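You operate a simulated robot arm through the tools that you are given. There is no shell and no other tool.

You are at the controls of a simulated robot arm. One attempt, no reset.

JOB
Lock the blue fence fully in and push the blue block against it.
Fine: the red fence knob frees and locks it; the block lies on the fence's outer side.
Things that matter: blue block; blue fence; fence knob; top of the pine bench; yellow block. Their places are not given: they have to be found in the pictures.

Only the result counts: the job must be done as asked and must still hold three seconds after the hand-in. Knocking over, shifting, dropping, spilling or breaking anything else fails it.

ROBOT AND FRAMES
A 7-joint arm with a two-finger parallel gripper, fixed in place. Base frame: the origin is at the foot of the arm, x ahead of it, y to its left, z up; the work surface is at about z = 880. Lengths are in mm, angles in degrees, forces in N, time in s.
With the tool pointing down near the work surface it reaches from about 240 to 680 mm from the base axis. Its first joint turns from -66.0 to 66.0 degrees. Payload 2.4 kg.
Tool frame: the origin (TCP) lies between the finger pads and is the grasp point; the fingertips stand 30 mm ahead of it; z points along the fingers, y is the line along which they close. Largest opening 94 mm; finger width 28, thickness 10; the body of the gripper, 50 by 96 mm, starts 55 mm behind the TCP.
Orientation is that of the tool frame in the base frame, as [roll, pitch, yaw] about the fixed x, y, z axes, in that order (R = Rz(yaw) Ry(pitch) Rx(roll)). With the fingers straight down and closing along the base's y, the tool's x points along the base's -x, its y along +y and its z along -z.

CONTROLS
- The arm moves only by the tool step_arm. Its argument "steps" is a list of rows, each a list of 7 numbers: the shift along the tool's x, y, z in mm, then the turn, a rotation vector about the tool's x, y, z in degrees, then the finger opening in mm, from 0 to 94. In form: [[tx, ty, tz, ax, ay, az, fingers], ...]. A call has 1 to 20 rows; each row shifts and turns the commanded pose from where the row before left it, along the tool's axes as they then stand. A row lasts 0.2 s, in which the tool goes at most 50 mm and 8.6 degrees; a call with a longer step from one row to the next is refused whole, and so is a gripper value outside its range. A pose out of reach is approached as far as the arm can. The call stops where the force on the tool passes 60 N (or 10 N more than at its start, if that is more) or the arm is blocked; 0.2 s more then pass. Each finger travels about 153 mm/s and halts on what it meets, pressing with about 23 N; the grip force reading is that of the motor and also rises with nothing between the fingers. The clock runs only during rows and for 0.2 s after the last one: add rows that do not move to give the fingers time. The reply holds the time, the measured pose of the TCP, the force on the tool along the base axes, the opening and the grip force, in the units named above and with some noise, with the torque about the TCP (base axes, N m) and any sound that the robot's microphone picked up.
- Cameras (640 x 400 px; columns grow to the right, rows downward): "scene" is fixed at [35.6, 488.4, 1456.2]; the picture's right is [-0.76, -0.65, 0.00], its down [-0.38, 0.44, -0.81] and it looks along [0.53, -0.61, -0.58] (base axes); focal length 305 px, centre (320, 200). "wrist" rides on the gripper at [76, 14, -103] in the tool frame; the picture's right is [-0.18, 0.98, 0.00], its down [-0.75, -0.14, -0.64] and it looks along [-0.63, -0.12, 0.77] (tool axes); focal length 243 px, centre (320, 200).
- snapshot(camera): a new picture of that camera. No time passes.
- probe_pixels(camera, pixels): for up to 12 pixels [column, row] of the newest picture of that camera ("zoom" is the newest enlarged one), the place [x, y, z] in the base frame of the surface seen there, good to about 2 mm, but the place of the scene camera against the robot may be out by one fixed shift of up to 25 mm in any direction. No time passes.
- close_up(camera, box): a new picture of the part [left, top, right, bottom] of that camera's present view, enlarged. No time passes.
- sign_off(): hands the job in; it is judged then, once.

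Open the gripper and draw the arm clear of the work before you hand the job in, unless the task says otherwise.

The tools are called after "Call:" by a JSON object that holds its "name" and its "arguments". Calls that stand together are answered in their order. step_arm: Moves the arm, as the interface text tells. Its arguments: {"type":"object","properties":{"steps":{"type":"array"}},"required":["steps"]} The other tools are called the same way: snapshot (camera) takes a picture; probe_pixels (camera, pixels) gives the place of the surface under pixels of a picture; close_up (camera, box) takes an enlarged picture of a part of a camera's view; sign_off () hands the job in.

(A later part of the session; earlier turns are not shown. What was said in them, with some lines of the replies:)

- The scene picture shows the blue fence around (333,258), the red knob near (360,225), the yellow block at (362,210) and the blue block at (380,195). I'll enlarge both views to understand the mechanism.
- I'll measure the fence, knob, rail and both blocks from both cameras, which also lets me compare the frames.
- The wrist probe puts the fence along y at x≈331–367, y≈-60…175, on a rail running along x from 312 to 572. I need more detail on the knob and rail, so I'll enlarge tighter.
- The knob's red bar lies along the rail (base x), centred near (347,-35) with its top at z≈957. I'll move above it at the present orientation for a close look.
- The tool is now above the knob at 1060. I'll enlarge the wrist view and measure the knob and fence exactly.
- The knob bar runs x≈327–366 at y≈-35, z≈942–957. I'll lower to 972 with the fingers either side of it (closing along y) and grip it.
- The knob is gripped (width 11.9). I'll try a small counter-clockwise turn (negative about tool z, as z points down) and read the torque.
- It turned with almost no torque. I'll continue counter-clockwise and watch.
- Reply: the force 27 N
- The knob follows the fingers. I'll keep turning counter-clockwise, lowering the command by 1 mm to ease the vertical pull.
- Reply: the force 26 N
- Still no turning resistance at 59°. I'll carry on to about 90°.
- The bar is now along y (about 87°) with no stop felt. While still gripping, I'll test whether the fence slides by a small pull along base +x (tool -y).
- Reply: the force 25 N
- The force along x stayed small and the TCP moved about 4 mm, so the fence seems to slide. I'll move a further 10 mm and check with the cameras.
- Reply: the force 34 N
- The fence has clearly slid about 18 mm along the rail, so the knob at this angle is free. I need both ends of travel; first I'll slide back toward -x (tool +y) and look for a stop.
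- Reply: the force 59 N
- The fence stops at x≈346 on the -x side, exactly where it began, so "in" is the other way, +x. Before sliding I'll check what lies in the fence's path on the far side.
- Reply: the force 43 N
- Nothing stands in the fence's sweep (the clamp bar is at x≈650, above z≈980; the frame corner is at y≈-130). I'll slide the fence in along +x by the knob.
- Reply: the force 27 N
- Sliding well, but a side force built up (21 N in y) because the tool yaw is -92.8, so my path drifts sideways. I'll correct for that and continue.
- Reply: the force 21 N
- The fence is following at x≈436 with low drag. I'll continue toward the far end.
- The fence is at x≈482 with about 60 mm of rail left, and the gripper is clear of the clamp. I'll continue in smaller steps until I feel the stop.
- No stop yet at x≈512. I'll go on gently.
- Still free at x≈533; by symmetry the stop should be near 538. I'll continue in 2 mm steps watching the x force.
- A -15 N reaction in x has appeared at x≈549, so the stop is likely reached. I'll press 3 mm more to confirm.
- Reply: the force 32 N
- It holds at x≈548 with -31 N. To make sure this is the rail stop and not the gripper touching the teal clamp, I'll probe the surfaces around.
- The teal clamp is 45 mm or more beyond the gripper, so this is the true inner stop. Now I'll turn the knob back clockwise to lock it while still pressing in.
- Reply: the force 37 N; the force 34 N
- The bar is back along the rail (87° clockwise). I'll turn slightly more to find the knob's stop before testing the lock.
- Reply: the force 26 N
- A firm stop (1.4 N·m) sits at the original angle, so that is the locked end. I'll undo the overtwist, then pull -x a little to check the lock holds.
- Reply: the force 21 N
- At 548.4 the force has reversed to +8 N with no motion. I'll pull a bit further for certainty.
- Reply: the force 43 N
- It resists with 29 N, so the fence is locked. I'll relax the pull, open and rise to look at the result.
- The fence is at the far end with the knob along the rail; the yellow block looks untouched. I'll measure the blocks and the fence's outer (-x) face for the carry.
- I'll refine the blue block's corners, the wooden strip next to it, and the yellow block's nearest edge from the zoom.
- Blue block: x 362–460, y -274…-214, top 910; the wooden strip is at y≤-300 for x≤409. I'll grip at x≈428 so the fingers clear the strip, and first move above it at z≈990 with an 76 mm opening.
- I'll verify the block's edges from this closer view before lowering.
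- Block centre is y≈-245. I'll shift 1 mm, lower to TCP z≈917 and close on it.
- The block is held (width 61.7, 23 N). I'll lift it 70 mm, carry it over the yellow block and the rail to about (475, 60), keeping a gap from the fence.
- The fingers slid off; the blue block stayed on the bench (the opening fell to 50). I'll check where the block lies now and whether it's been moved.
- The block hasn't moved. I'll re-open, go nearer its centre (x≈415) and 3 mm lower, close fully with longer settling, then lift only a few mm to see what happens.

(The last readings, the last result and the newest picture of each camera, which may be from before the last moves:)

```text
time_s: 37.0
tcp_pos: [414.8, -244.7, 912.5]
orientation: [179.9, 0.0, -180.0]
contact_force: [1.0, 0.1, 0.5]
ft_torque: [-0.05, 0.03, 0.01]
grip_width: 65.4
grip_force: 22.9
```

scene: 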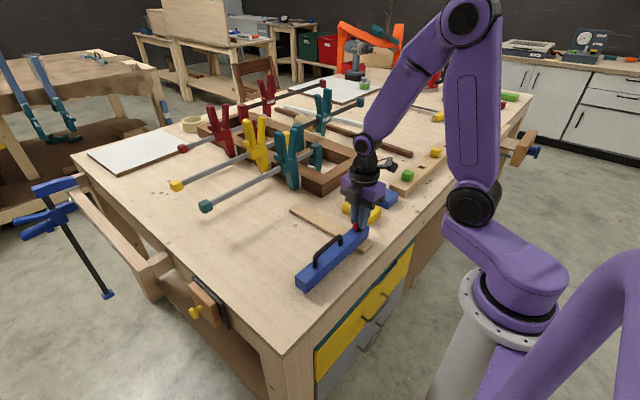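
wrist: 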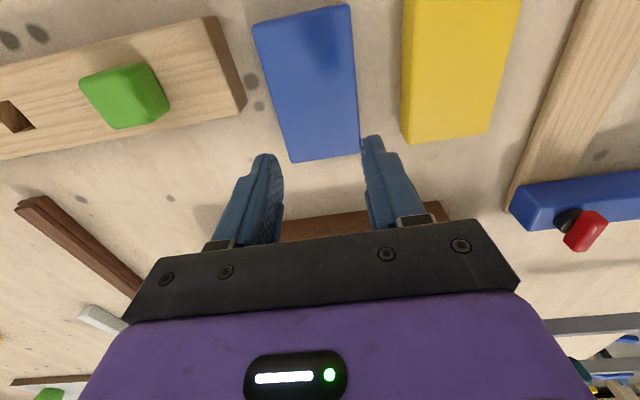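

The fingers stopped at 65.4 mm, wider than before (61.7) and wider than the block's ~59 mm top. I'll look at what they're touching.

Call:
{"name": "snapshot", "arguments": {"camera": "wrist"}}

Call:
{"name": "close_up", "arguments": {"camera": "wrist", "box": [180, 100, 460, 260]}}

Call:
{"name": "close_up", "arguments": {"camera": "scene", "box": [350, 160, 430, 220]}}

```text
taken
```

wrist: 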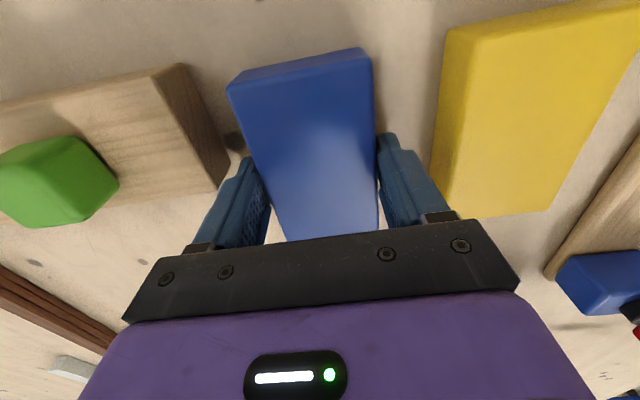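

```text
2.29 times, centred on (320, 180) of wrist
```

zoom: 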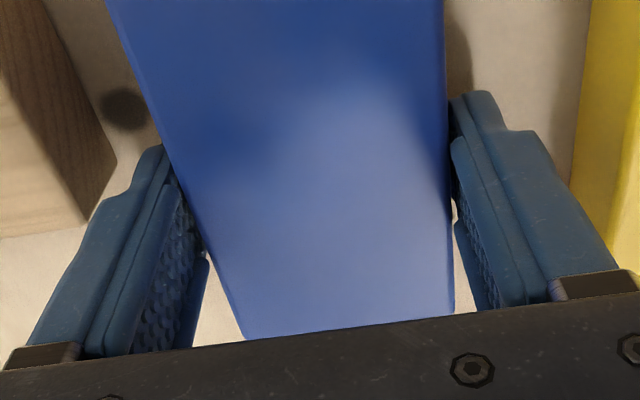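

```text
6.67 times, centred on (390, 190) of scene
```

zoom: 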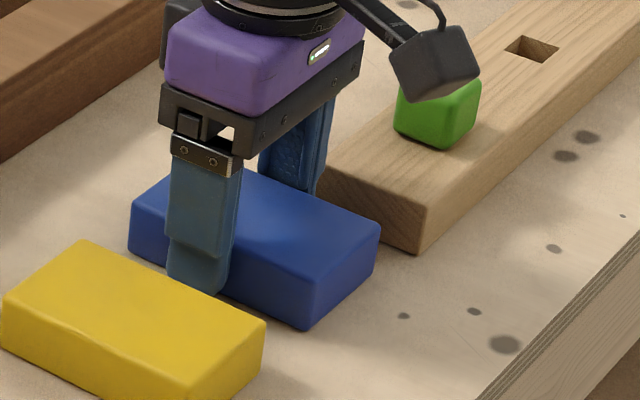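

The pads look close to the block's sides. I'll wait a little and lift just 3 mm to see how width and force respond.

Call:
{"name": "step_arm", "arguments": {"steps": [[0, 0, 0, 0, 0, 0, 0], [0, 0, 0, 0, 0, 0, 0]]}}

Call:
{"name": "step_arm", "arguments": {"steps": [[0, 0, -1.5, 0, 0, 0, 0], [0, 0, -1.5, 0, 0, 0, 0]]}}

```text
time_s: 37.6
tcp_pos: [414.7, -244.5, 913.1]
orientation: [180.0, 0.0, -179.9]
contact_force: [-0.1, -0.3, 1.1]
ft_torque: [-0.05, 0.05, -0.02]
grip_width: 65.6
grip_force: 23.2
```

```text
time_s: 38.2
tcp_pos: [414.2, -245.2, 915.2]
orientation: [179.9, -0.1, -179.9]
contact_force: [-0.3, 0.5, -1.2]
ft_torque: [0.01, 0.02, 0.01]
grip_width: 61.7
grip_force: 23.3
```

The width is back to 61.7 after rising 3 mm. I'll lift a bit more in small steps watching the vertical force.

Call:
{"name": "step_arm", "arguments": {"steps": [[0, 0, -1.5, 0, 0, 0, 0], [0, 0, -1.5, 0, 0, 0, 0]]}}

Call:
{"name": "step_arm", "arguments": {"steps": [[0, 0, -2, 0, 0, 0, 0], [0, 0, -2, 0, 0, 0, 0]]}}

Call:
{"name": "close_up", "arguments": {"camera": "scene", "box": [350, 160, 430, 220]}}

```text
time_s: 38.8
tcp_pos: [415.2, -244.5, 918.7]
orientation: [-180.0, 0.0, -179.8]
contact_force: [-0.2, 0.2, -2.2]
ft_torque: [-0.01, -0.02, -0.02]
grip_width: 61.7
grip_force: 23.3
```

```text
time_s: 39.4
tcp_pos: [414.6, -244.3, 923.4]
orientation: [179.9, 0.0, -179.9]
contact_force: [0.2, -0.3, -1.0]
ft_torque: [-0.03, 0.0, -0.01]
grip_width: 61.6
grip_force: 22.6
```

```text
6.67 times, centred on (390, 190) of scene
```

zoom: 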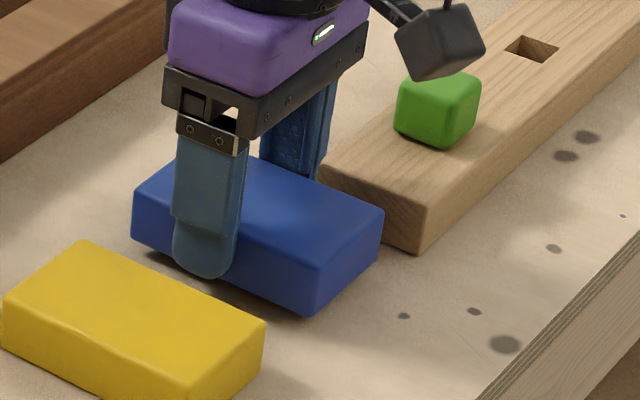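

The block is now off the bench (shadow visible beneath it, width steady at 61.6). I'll keep lifting slowly and check it stays held.

Call:
{"name": "step_arm", "arguments": {"steps": [[0, 0, -3, 0, 0, 0, 0], [0, 0, -3, 0, 0, 0, 0], [0, 0, -3, 0, 0, 0, 0], [0, 0, -3, 0, 0, 0, 0]]}}

Call:
{"name": "close_up", "arguments": {"camera": "scene", "box": [350, 160, 430, 220]}}

```text
time_s: 40.4
tcp_pos: [414.8, -244.7, 933.6]
orientation: [-180.0, 0.0, -179.8]
contact_force: [0.1, 0.6, -1.2]
ft_torque: [-0.01, -0.01, 0.02]
grip_width: 61.8
grip_force: 22.6
```

```text
6.67 times, centred on (390, 190) of scene
```

zoom: 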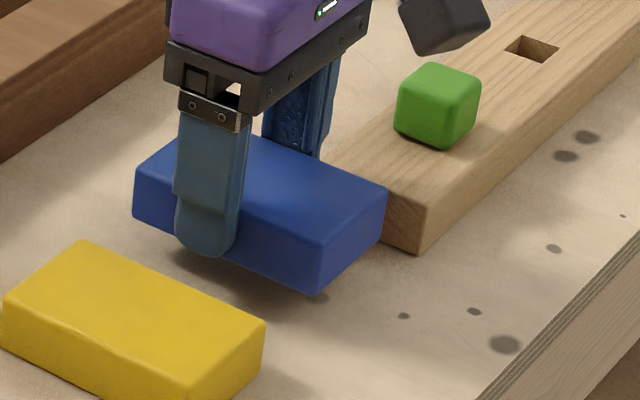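

It's rising with the fingers. I'll continue slowly to about 50 mm of lift.

Call:
{"name": "step_arm", "arguments": {"steps": [[0, 0, -4, 0, 0, 0, 0], [0, 0, -4, 0, 0, 0, 0], [0, 0, -4, 0, 0, 0, 0], [0, 0, -4, 0, 0, 0, 0], [0, 0, -4, 0, 0, 0, 0], [0, 0, -4, 0, 0, 0, 0], [0, 0, -4, 0, 0, 0, 0], [0, 0, -4, 0, 0, 0, 0]]}}

Call:
{"name": "close_up", "arguments": {"camera": "scene", "box": [330, 140, 430, 220]}}

Call:
{"name": "snapshot", "arguments": {"camera": "wrist"}}

```text
time_s: 42.2
tcp_pos: [415.5, -245.3, 967.6]
orientation: [-180.0, 0.0, -179.9]
contact_force: [-0.2, 0.5, -1.3]
ft_torque: [0.0, -0.02, 0.01]
grip_width: 61.8
grip_force: 23.1
```

```text
5.00 times, centred on (380, 180) of scene
```

zoom: 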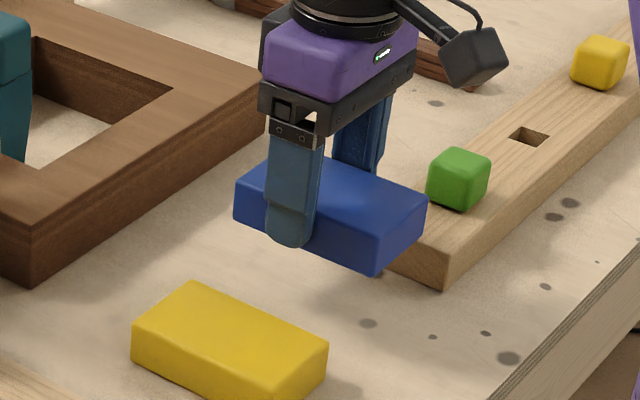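

```text
taken
```

wrist: 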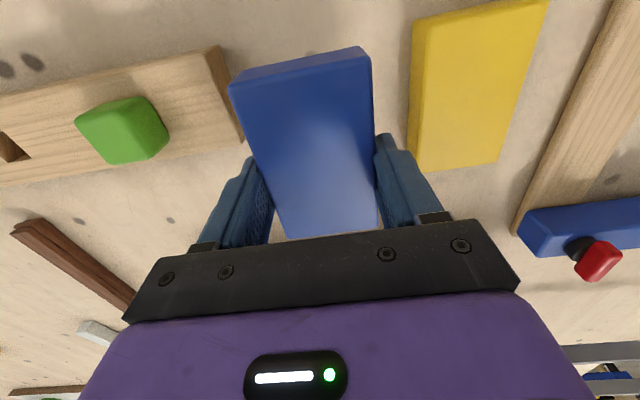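

Held firmly, with its bottom about 20 mm above the yellow block's top. I'll carry it slowly along +y, drifting a little to +x.

Call:
{"name": "step_arm", "arguments": {"steps": [[0, 5, 0, 0, 0, 0, 0], [-1, 8, 0, 0, 0, 0, 0], [-2, 11, 0, 0, 0, 0, 0], [-2, 14, 0, 0, 0, 0, 0], [-2, 14, 0, 0, 0, 0, 0], [-2, 14, 0, 0, 0, 0, 0], [-2, 14, 0, 0, 0, 0, 0], [-2, 14, 0, 0, 0, 0, 0], [-2, 14, 0, 0, 0, 0, 0], [-2, 14, 0, 0, 0, 0, 0], [-2, 14, 0, 0, 0, 0, 0], [-2, 14, 0, 0, 0, 0, 0], [-2, 14, 0, 0, 0, 0, 0], [-2, 14, 0, 0, 0, 0, 0], [-2, 14, 0, 0, 0, 0, 0], [-2, 14, 0, 0, 0, 0, 0], [-2, 14, 0, 0, 0, 0, 0], [-2, 11, 0, 0, 0, 0, 0], [-1, 8, 0, 0, 0, 0, 0], [0, 5, 0, 0, 0, 0, 0]]}}

Call:
{"name": "close_up", "arguments": {"camera": "scene", "box": [240, 130, 420, 250]}}

Call:
{"name": "snapshot", "arguments": {"camera": "wrist"}}

```text
time_s: 46.4
tcp_pos: [448.4, -0.6, 967.6]
orientation: [179.9, 0.0, -179.9]
contact_force: [0.2, -0.7, -1.8]
ft_torque: [-0.02, 0.0, -0.04]
grip_width: 61.5
grip_force: 23.0
```

```text
3.33 times, centred on (330, 190) of scene
```

zoom: 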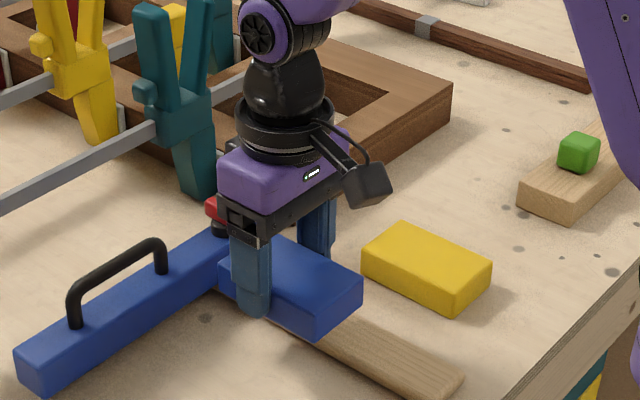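

```text
taken
```

wrist: 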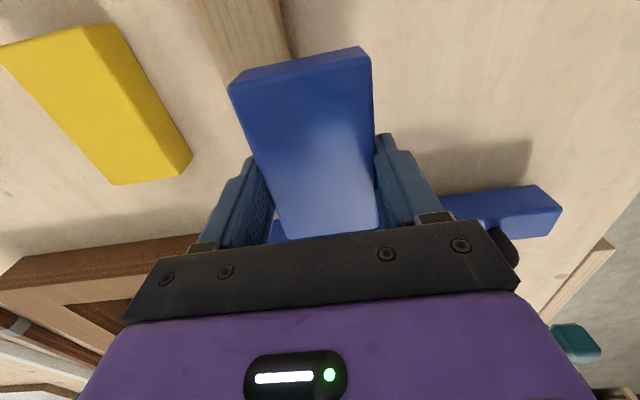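

The block passed over the yellow block and is above the rail, still held. I'll continue to about (468, 60), then lower slowly onto the bench.

Call:
{"name": "step_arm", "arguments": {"steps": [[-1, 4, 0, 0, 0, 0, 0], [-3, 8, 0, 0, 0, 0, 0], [-3, 10, 0, 0, 0, 0, 0], [-3, 10, 0, 0, 0, 0, 0], [-3, 10, 0, 0, 0, 0, 0], [-3, 10, 0, 0, 0, 0, 0], [-3, 6, 0, 0, 0, 0, 0], [-1, 3, 0, 0, 0, 0, 0], [0, 0, 3, 0, 0, 0, 0], [0, 0, 6, 0, 0, 0, 0], [0, 0, 6, 0, 0, 0, 0], [0, 0, 6, 0, 0, 0, 0], [0, 0, 6, 0, 0, 0, 0], [0, 0, 6, 0, 0, 0, 0], [0, 0, 6, 0, 0, 0, 0]]}}

Call:
{"name": "close_up", "arguments": {"camera": "scene", "box": [240, 150, 400, 260]}}

Call:
{"name": "snapshot", "arguments": {"camera": "wrist"}}

```text
time_s: 49.6
tcp_pos: [468.9, 59.9, 927.4]
orientation: [-180.0, 0.1, -179.9]
contact_force: [-0.2, 0.2, -2.2]
ft_torque: [0.01, -0.04, 0.04]
grip_width: 61.3
grip_force: 23.2
```

```text
3.64 times, centred on (320, 205) of scene
```

zoom: 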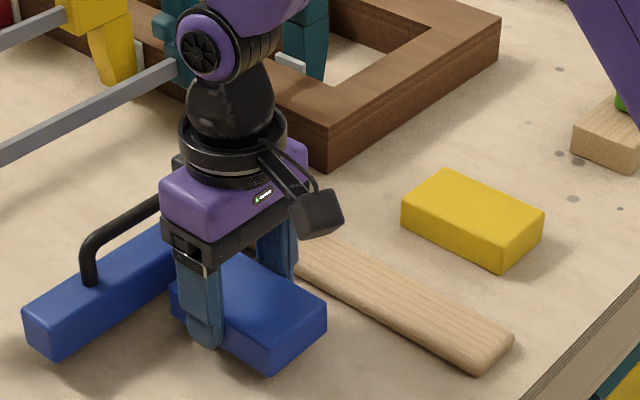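

```text
taken
```

wrist: 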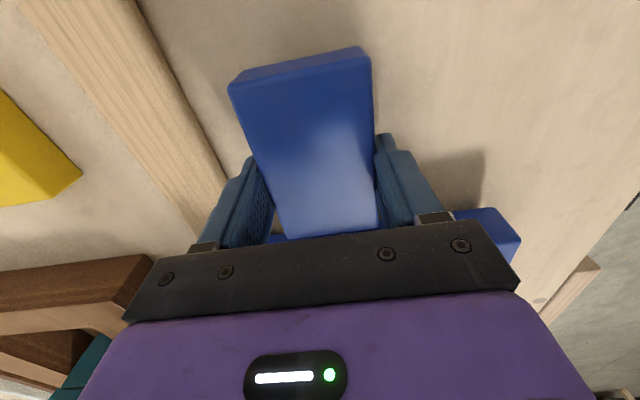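

About 13 mm remain to the bench. I'll lower in small steps and watch the vertical force for touchdown.

Call:
{"name": "step_arm", "arguments": {"steps": [[0, 0, 3, 0, 0, 0, 0], [0, 0, 3, 0, 0, 0, 0], [0, 0, 2, 0, 0, 0, 0], [0, 0, 2, 0, 0, 0, 0]]}}

Call:
{"name": "step_arm", "arguments": {"steps": [[0, 0, 1, 0, 0, 0, 0], [0, 0, 1, 0, 0, 0, 0]]}}

```text
time_s: 50.6
tcp_pos: [467.8, 60.7, 917.8]
orientation: [-179.9, -0.1, -180.0]
contact_force: [0.1, 0.2, -1.5]
ft_torque: [0.01, 0.02, 0.01]
grip_width: 61.6
grip_force: 23.1
```

```text
time_s: 51.2
tcp_pos: [468.3, 59.8, 915.5]
orientation: [-180.0, 0.0, -179.9]
contact_force: [-0.7, -0.3, -2.0]
ft_torque: [-0.02, -0.02, -0.01]
grip_width: 61.4
grip_force: 22.3
```

Call:
{"name": "step_arm", "arguments": {"steps": [[0, 0, 0.7, 0, 0, 0, 0], [0, 0, 0.7, 0, 0, 0, 0]]}}

Call:
{"name": "close_up", "arguments": {"camera": "scene", "box": [265, 190, 345, 250]}}

```text
time_s: 51.8
tcp_pos: [467.1, 59.7, 915.2]
orientation: [-180.0, 0.0, -179.9]
contact_force: [-4.4, -0.4, 10.9]
ft_torque: [0.22, 0.1, 0.02]
grip_width: 61.6
grip_force: 23.0
```

```text
6.67 times, centred on (305, 220) of scene
```

zoom: 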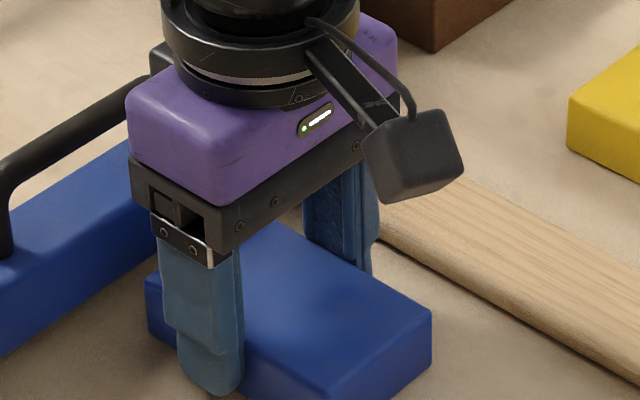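

Touchdown: +11 N at TCP z≈915. I'll ease up slightly and slide the held block toward the fence (+x, tool -x), stopping at contact.

Call:
{"name": "step_arm", "arguments": {"steps": [[-1, 0, -0.6, 0, 0, 0, 0], [-3, 0, 0, 0, 0, 0, 0], [-3, 0, 0, 0, 0, 0, 0], [-3, 0, 0, 0, 0, 0, 0], [-3, 0, 0, 0, 0, 0, 0]]}}

Call:
{"name": "step_arm", "arguments": {"steps": [[-1.5, 0, 0, 0, 0, 0, 0], [-1.5, 0, 0, 0, 0, 0, 0]]}}

```text
time_s: 53.0
tcp_pos: [481.8, 60.2, 916.5]
orientation: [-179.9, 0.0, -179.9]
contact_force: [-0.1, -0.2, -1.4]
ft_torque: [0.01, 0.02, 0.02]
grip_width: 61.6
grip_force: 23.2
```

```text
time_s: 53.6
tcp_pos: [484.5, 60.7, 915.7]
orientation: [180.0, -0.1, -179.9]
contact_force: [-0.7, 0.7, -1.8]
ft_torque: [0.04, -0.01, -0.01]
grip_width: 61.3
grip_force: 23.1
```

No contact yet at x≈484.5; about 2 mm should remain. I'll creep on.

Call:
{"name": "step_arm", "arguments": {"steps": [[-1, 0, 0, 0, 0, 0, 0], [-1, 0, 0, 0, 0, 0, 0]]}}

Call:
{"name": "step_arm", "arguments": {"steps": [[-1, 0, 0, 0, 0, 0, 0], [-1, 0, 0, 0, 0, 0, 0]]}}

```text
time_s: 54.2
tcp_pos: [487.0, 61.0, 914.3]
orientation: [-180.0, 0.0, -180.0]
contact_force: [-2.8, -0.7, 1.5]
ft_torque: [0.03, -0.06, 0.01]
grip_width: 61.7
grip_force: 23.2
```

```text
time_s: 54.8
tcp_pos: [486.6, 60.4, 914.7]
orientation: [-179.9, -0.3, -180.0]
contact_force: [-16.1, 1.3, 7.1]
ft_torque: [0.1, -0.21, -0.17]
grip_width: 61.4
grip_force: 22.8
```

Contact with the fence: -16 N. I'll release the block, rise and inspect.

Call:
{"name": "step_arm", "arguments": {"steps": [[0, 0, 0, 0, 0, 0, 63], [0, 0, 0, 0, 0, 0, 68], [0, 0, 0, 0, 0, 0, 76], [0, 0, 0, 0, 0, 0, 80], [0, 0, -15, 0, 0, 0, 80], [0, 0, -25, 0, 0, 0, 80], [10, 0, -30, 0, 0, 0, 80], [40, 0, -30, 0, 0, 0, 70], [45, 0, 0, 0, 0, 0, 50], [0, 0, 0, 0, 0, 0, 30]]}}

Call:
{"name": "snapshot", "arguments": {"camera": "wrist"}}

Call:
{"name": "close_up", "arguments": {"camera": "scene", "box": [240, 150, 400, 260]}}

```text
time_s: 57.0
tcp_pos: [393.7, 59.9, 1015.3]
orientation: [179.9, -0.1, -179.8]
contact_force: [0.1, -0.4, 0.5]
ft_torque: [-0.02, -0.03, -0.03]
grip_width: 30.0
grip_force: 0.0
```

```text
taken
```

wrist: 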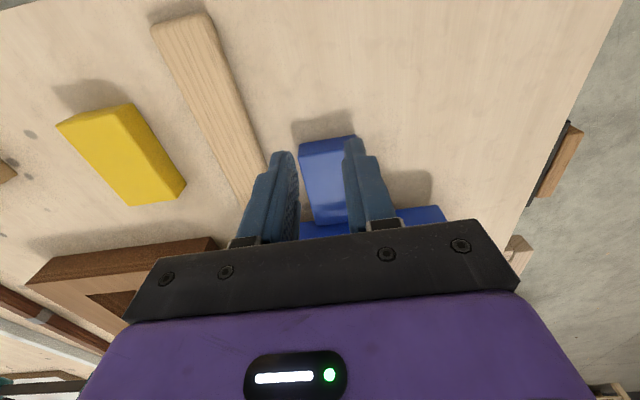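

```text
3.64 times, centred on (320, 205) of scene
```

zoom: 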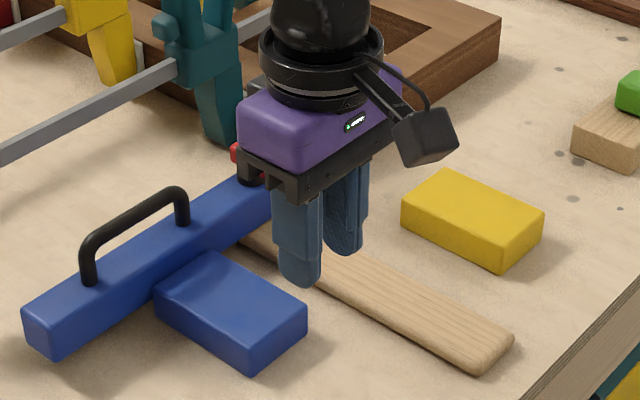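

The block sits flush against the fence. For certainty I'll close the fingers, lower behind the block (x≈394) and give a light push in +x.

Call:
{"name": "step_arm", "arguments": {"steps": [[0, 0, 30, 0, 0, 0, 10], [0, 0, 35, 0, 0, 0, 0], [0, 0, 22, 0, 0, 0, 0], [0, 0, 8, 0, 0, 0, 0], [0, 0, 0, 0, 0, 0, 0], [-6, 0, 0, 0, 0, 0, 0], [-6, 0, 0, 0, 0, 0, 0], [-6, 0, 0, 0, 0, 0, 0], [-2, 0, 0, 0, 0, 0, 0]]}}

Call:
{"name": "snapshot", "arguments": {"camera": "wrist"}}

```text
time_s: 59.0
tcp_pos: [412.9, 60.3, 919.1]
orientation: [-180.0, 0.1, -179.8]
contact_force: [-0.1, -0.6, 0.3]
ft_torque: [0.01, 0.03, 0.03]
grip_width: 0.0
grip_force: 23.4
```

```text
taken
```

wrist: 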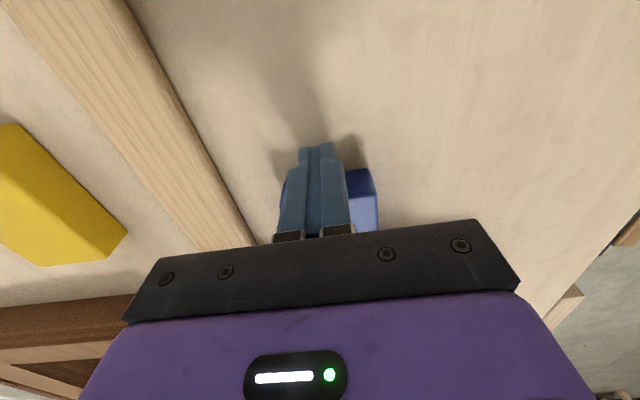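

The fingers are just behind the block's face. I'll creep forward until I feel light contact.

Call:
{"name": "step_arm", "arguments": {"steps": [[-2, 0, 0, 0, 0, 0, 0], [-2, 0, 0, 0, 0, 0, 0]]}}

Call:
{"name": "step_arm", "arguments": {"steps": [[-1, 0, 0, 0, 0, 0, 0], [-1, 0, 0, 0, 0, 0, 0]]}}

```text
time_s: 59.6
tcp_pos: [417.0, 60.2, 920.3]
orientation: [-180.0, -0.1, -179.9]
contact_force: [-1.8, 0.9, 0.3]
ft_torque: [0.0, -0.01, 0.02]
grip_width: 0.0
grip_force: 22.7
```

```text
time_s: 60.2
tcp_pos: [417.0, 60.8, 918.8]
orientation: [-180.0, -0.5, -179.8]
contact_force: [-15.3, -0.1, 3.3]
ft_torque: [0.04, 0.1, 0.03]
grip_width: 0.1
grip_force: 22.6
```

The block is pressed at -15 N against the fence with no motion. I'll back off, rise, retreat and check everything.

Call:
{"name": "step_arm", "arguments": {"steps": [[3, 0, 0, 0, 0, 0, 0], [10, 0, 0, 0, 0, 0, 0], [15, 0, 0, 0, 0, 0, 0], [0, 0, -40, 0, 0, 0, 20], [0, 0, -45, 0, 0, 0, 40], [0, 0, -45, 0, 0, 0, 60], [0, 0, -45, 0, 0, 0, 80], [0, -20, -45, 0, 0, 0, 94], [0, -40, -45, 0, 0, 0, 94], [0, -40, -40, 0, 0, 0, 94], [0, 0, 0, 0, 0, 0, 94]]}}

Call:
{"name": "snapshot", "arguments": {"camera": "wrist"}}

Call:
{"name": "snapshot", "arguments": {"camera": "scene"}}

Call:
{"name": "close_up", "arguments": {"camera": "scene", "box": [240, 150, 400, 260]}}

Call:
{"name": "close_up", "arguments": {"camera": "wrist", "box": [280, 90, 520, 240]}}

```text
refused: row 9 steps farther than a row can; nothing moved
```

```text
taken
```

wrist: 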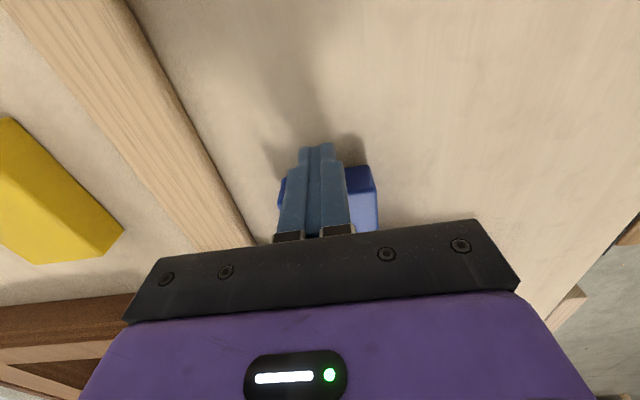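

```text
taken
```

scene: 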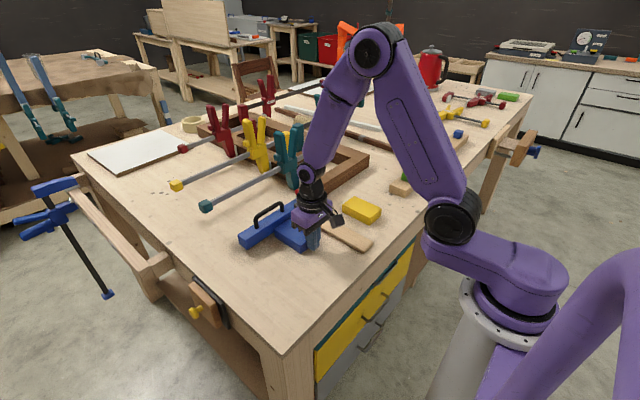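

```text
3.64 times, centred on (320, 205) of scene
```

zoom: 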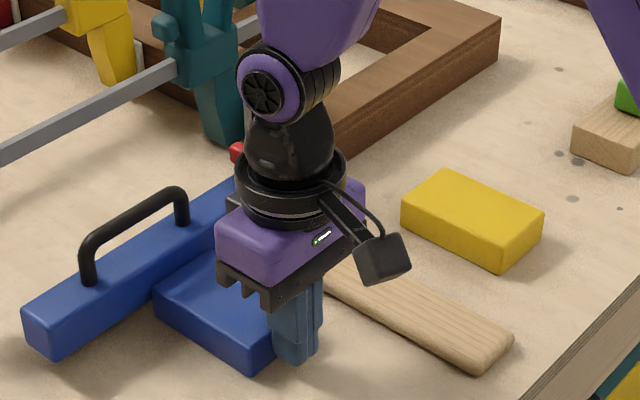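

```text
2.67 times, centred on (400, 165) of wrist
```

zoom: 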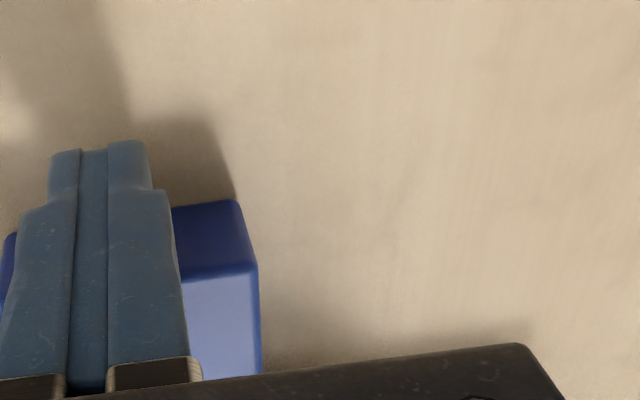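

The retreat was refused because one row was too long, so nothing moved. I'll send it again with shorter rows.

Call:
{"name": "step_arm", "arguments": {"steps": [[3, 0, 0, 0, 0, 0, 0], [10, 0, 0, 0, 0, 0, 0], [15, 0, 0, 0, 0, 0, 0], [0, 0, -35, 0, 0, 0, 20], [0, 0, -40, 0, 0, 0, 40], [0, 0, -40, 0, 0, 0, 60], [0, 0, -40, 0, 0, 0, 80], [0, -20, -35, 0, 0, 0, 94], [0, -30, -30, 0, 0, 0, 94], [0, -30, -30, 0, 0, 0, 94], [0, 0, 0, 0, 0, 0, 94]]}}

Call:
{"name": "snapshot", "arguments": {"camera": "wrist"}}

Call:
{"name": "close_up", "arguments": {"camera": "scene", "box": [240, 150, 400, 260]}}

Call:
{"name": "close_up", "arguments": {"camera": "wrist", "box": [280, 90, 520, 240]}}

```text
time_s: 62.6
tcp_pos: [390.4, -19.7, 1170.0]
orientation: [-180.0, 0.0, -179.9]
contact_force: [-0.2, -1.0, -0.7]
ft_torque: [-0.03, -0.04, -0.02]
grip_width: 94.3
grip_force: 0.1
```

```text
taken
```

wrist: 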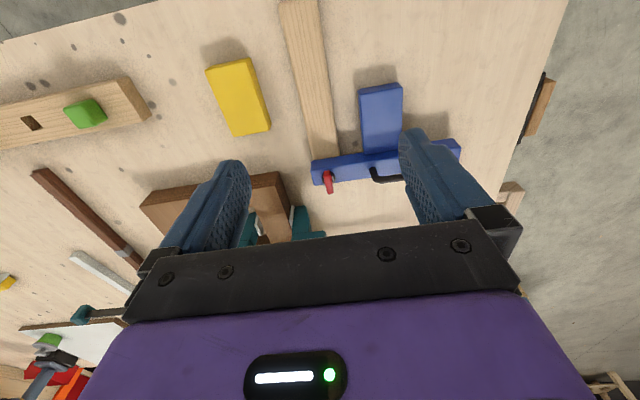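

```text
3.64 times, centred on (320, 205) of scene
```

zoom: 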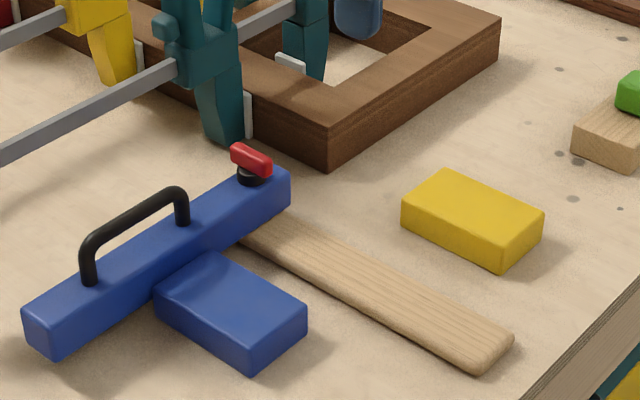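

```text
2.67 times, centred on (400, 165) of wrist
```

zoom: 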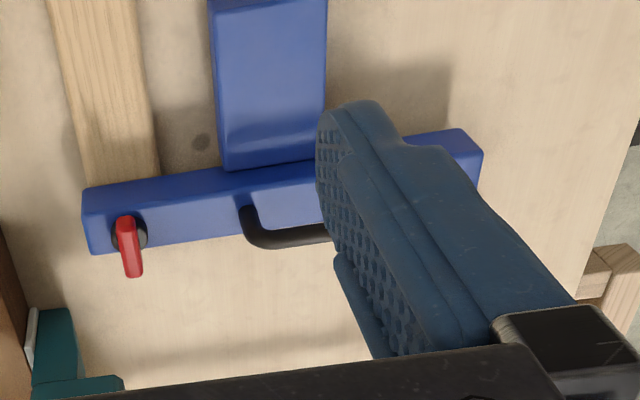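

The block lies flush against the fence's outer face, the yellow block is unmoved and the knob lies along the rail. I'll check the final fence and knob positions by probing.

Call:
{"name": "probe_pixels", "arguments": {"camera": "zoom", "pixels": [[126, 222], [130, 245], [134, 270], [100, 192], [180, 182], [226, 172], [90, 250], [215, 230], [226, 160], [310, 155], [230, 20], [470, 145]]}}

Call:
{"name": "probe_pixels", "arguments": {"camera": "wrist", "pixels": [[209, 75], [244, 62], [235, 133], [267, 127], [320, 158], [335, 155]]}}

```text
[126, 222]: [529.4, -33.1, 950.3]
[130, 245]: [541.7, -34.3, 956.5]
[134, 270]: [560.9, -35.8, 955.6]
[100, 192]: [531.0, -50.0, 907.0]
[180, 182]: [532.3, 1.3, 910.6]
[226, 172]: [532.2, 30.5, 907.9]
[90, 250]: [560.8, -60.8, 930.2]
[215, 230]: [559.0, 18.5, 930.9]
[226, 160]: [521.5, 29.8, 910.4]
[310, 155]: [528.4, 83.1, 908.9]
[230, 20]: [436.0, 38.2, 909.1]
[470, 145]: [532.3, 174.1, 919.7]
```

```text
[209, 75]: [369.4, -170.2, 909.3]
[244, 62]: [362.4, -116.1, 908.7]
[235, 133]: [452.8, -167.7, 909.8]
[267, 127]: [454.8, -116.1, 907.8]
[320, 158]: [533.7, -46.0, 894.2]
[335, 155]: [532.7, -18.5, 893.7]
```

All holds: the fence face is at x≈532 (against the inner stop) and locked, since it resisted a 29 N pull. The block is pressed against it, and the yellow block is at its original place. The gripper is open and clear, so I hand in.

Call:
{"name": "sign_off", "arguments": {}}

```text
The job is handed in.
```

The blue fence is locked fully in, and the blue block is pushed up against its outer face. I've handed the job in.

- **Fence:** I turned the red knob to free the fence and slid it along the rail, away from the robot, until it hit the stop. I took that direction as "in" because the fence began hard against the stop at the other end. I then turned the knob back to its own stop. A test pull met about 29 N of resistance, against about 2 N when the fence was sliding free.
- **Blue block:** I lifted it over the yellow block and the rail, then set it down and slid it against the fence. A last push of about 15 N from behind didn't move it. On my first try the grip slipped and the block stayed on the bench. The wrist camera showed no visible change in its position.
- **Everything else:** The yellow block measured in the same place as at the start. I saw nothing else moved in the pictures, and the gripper is open and clear of the work.
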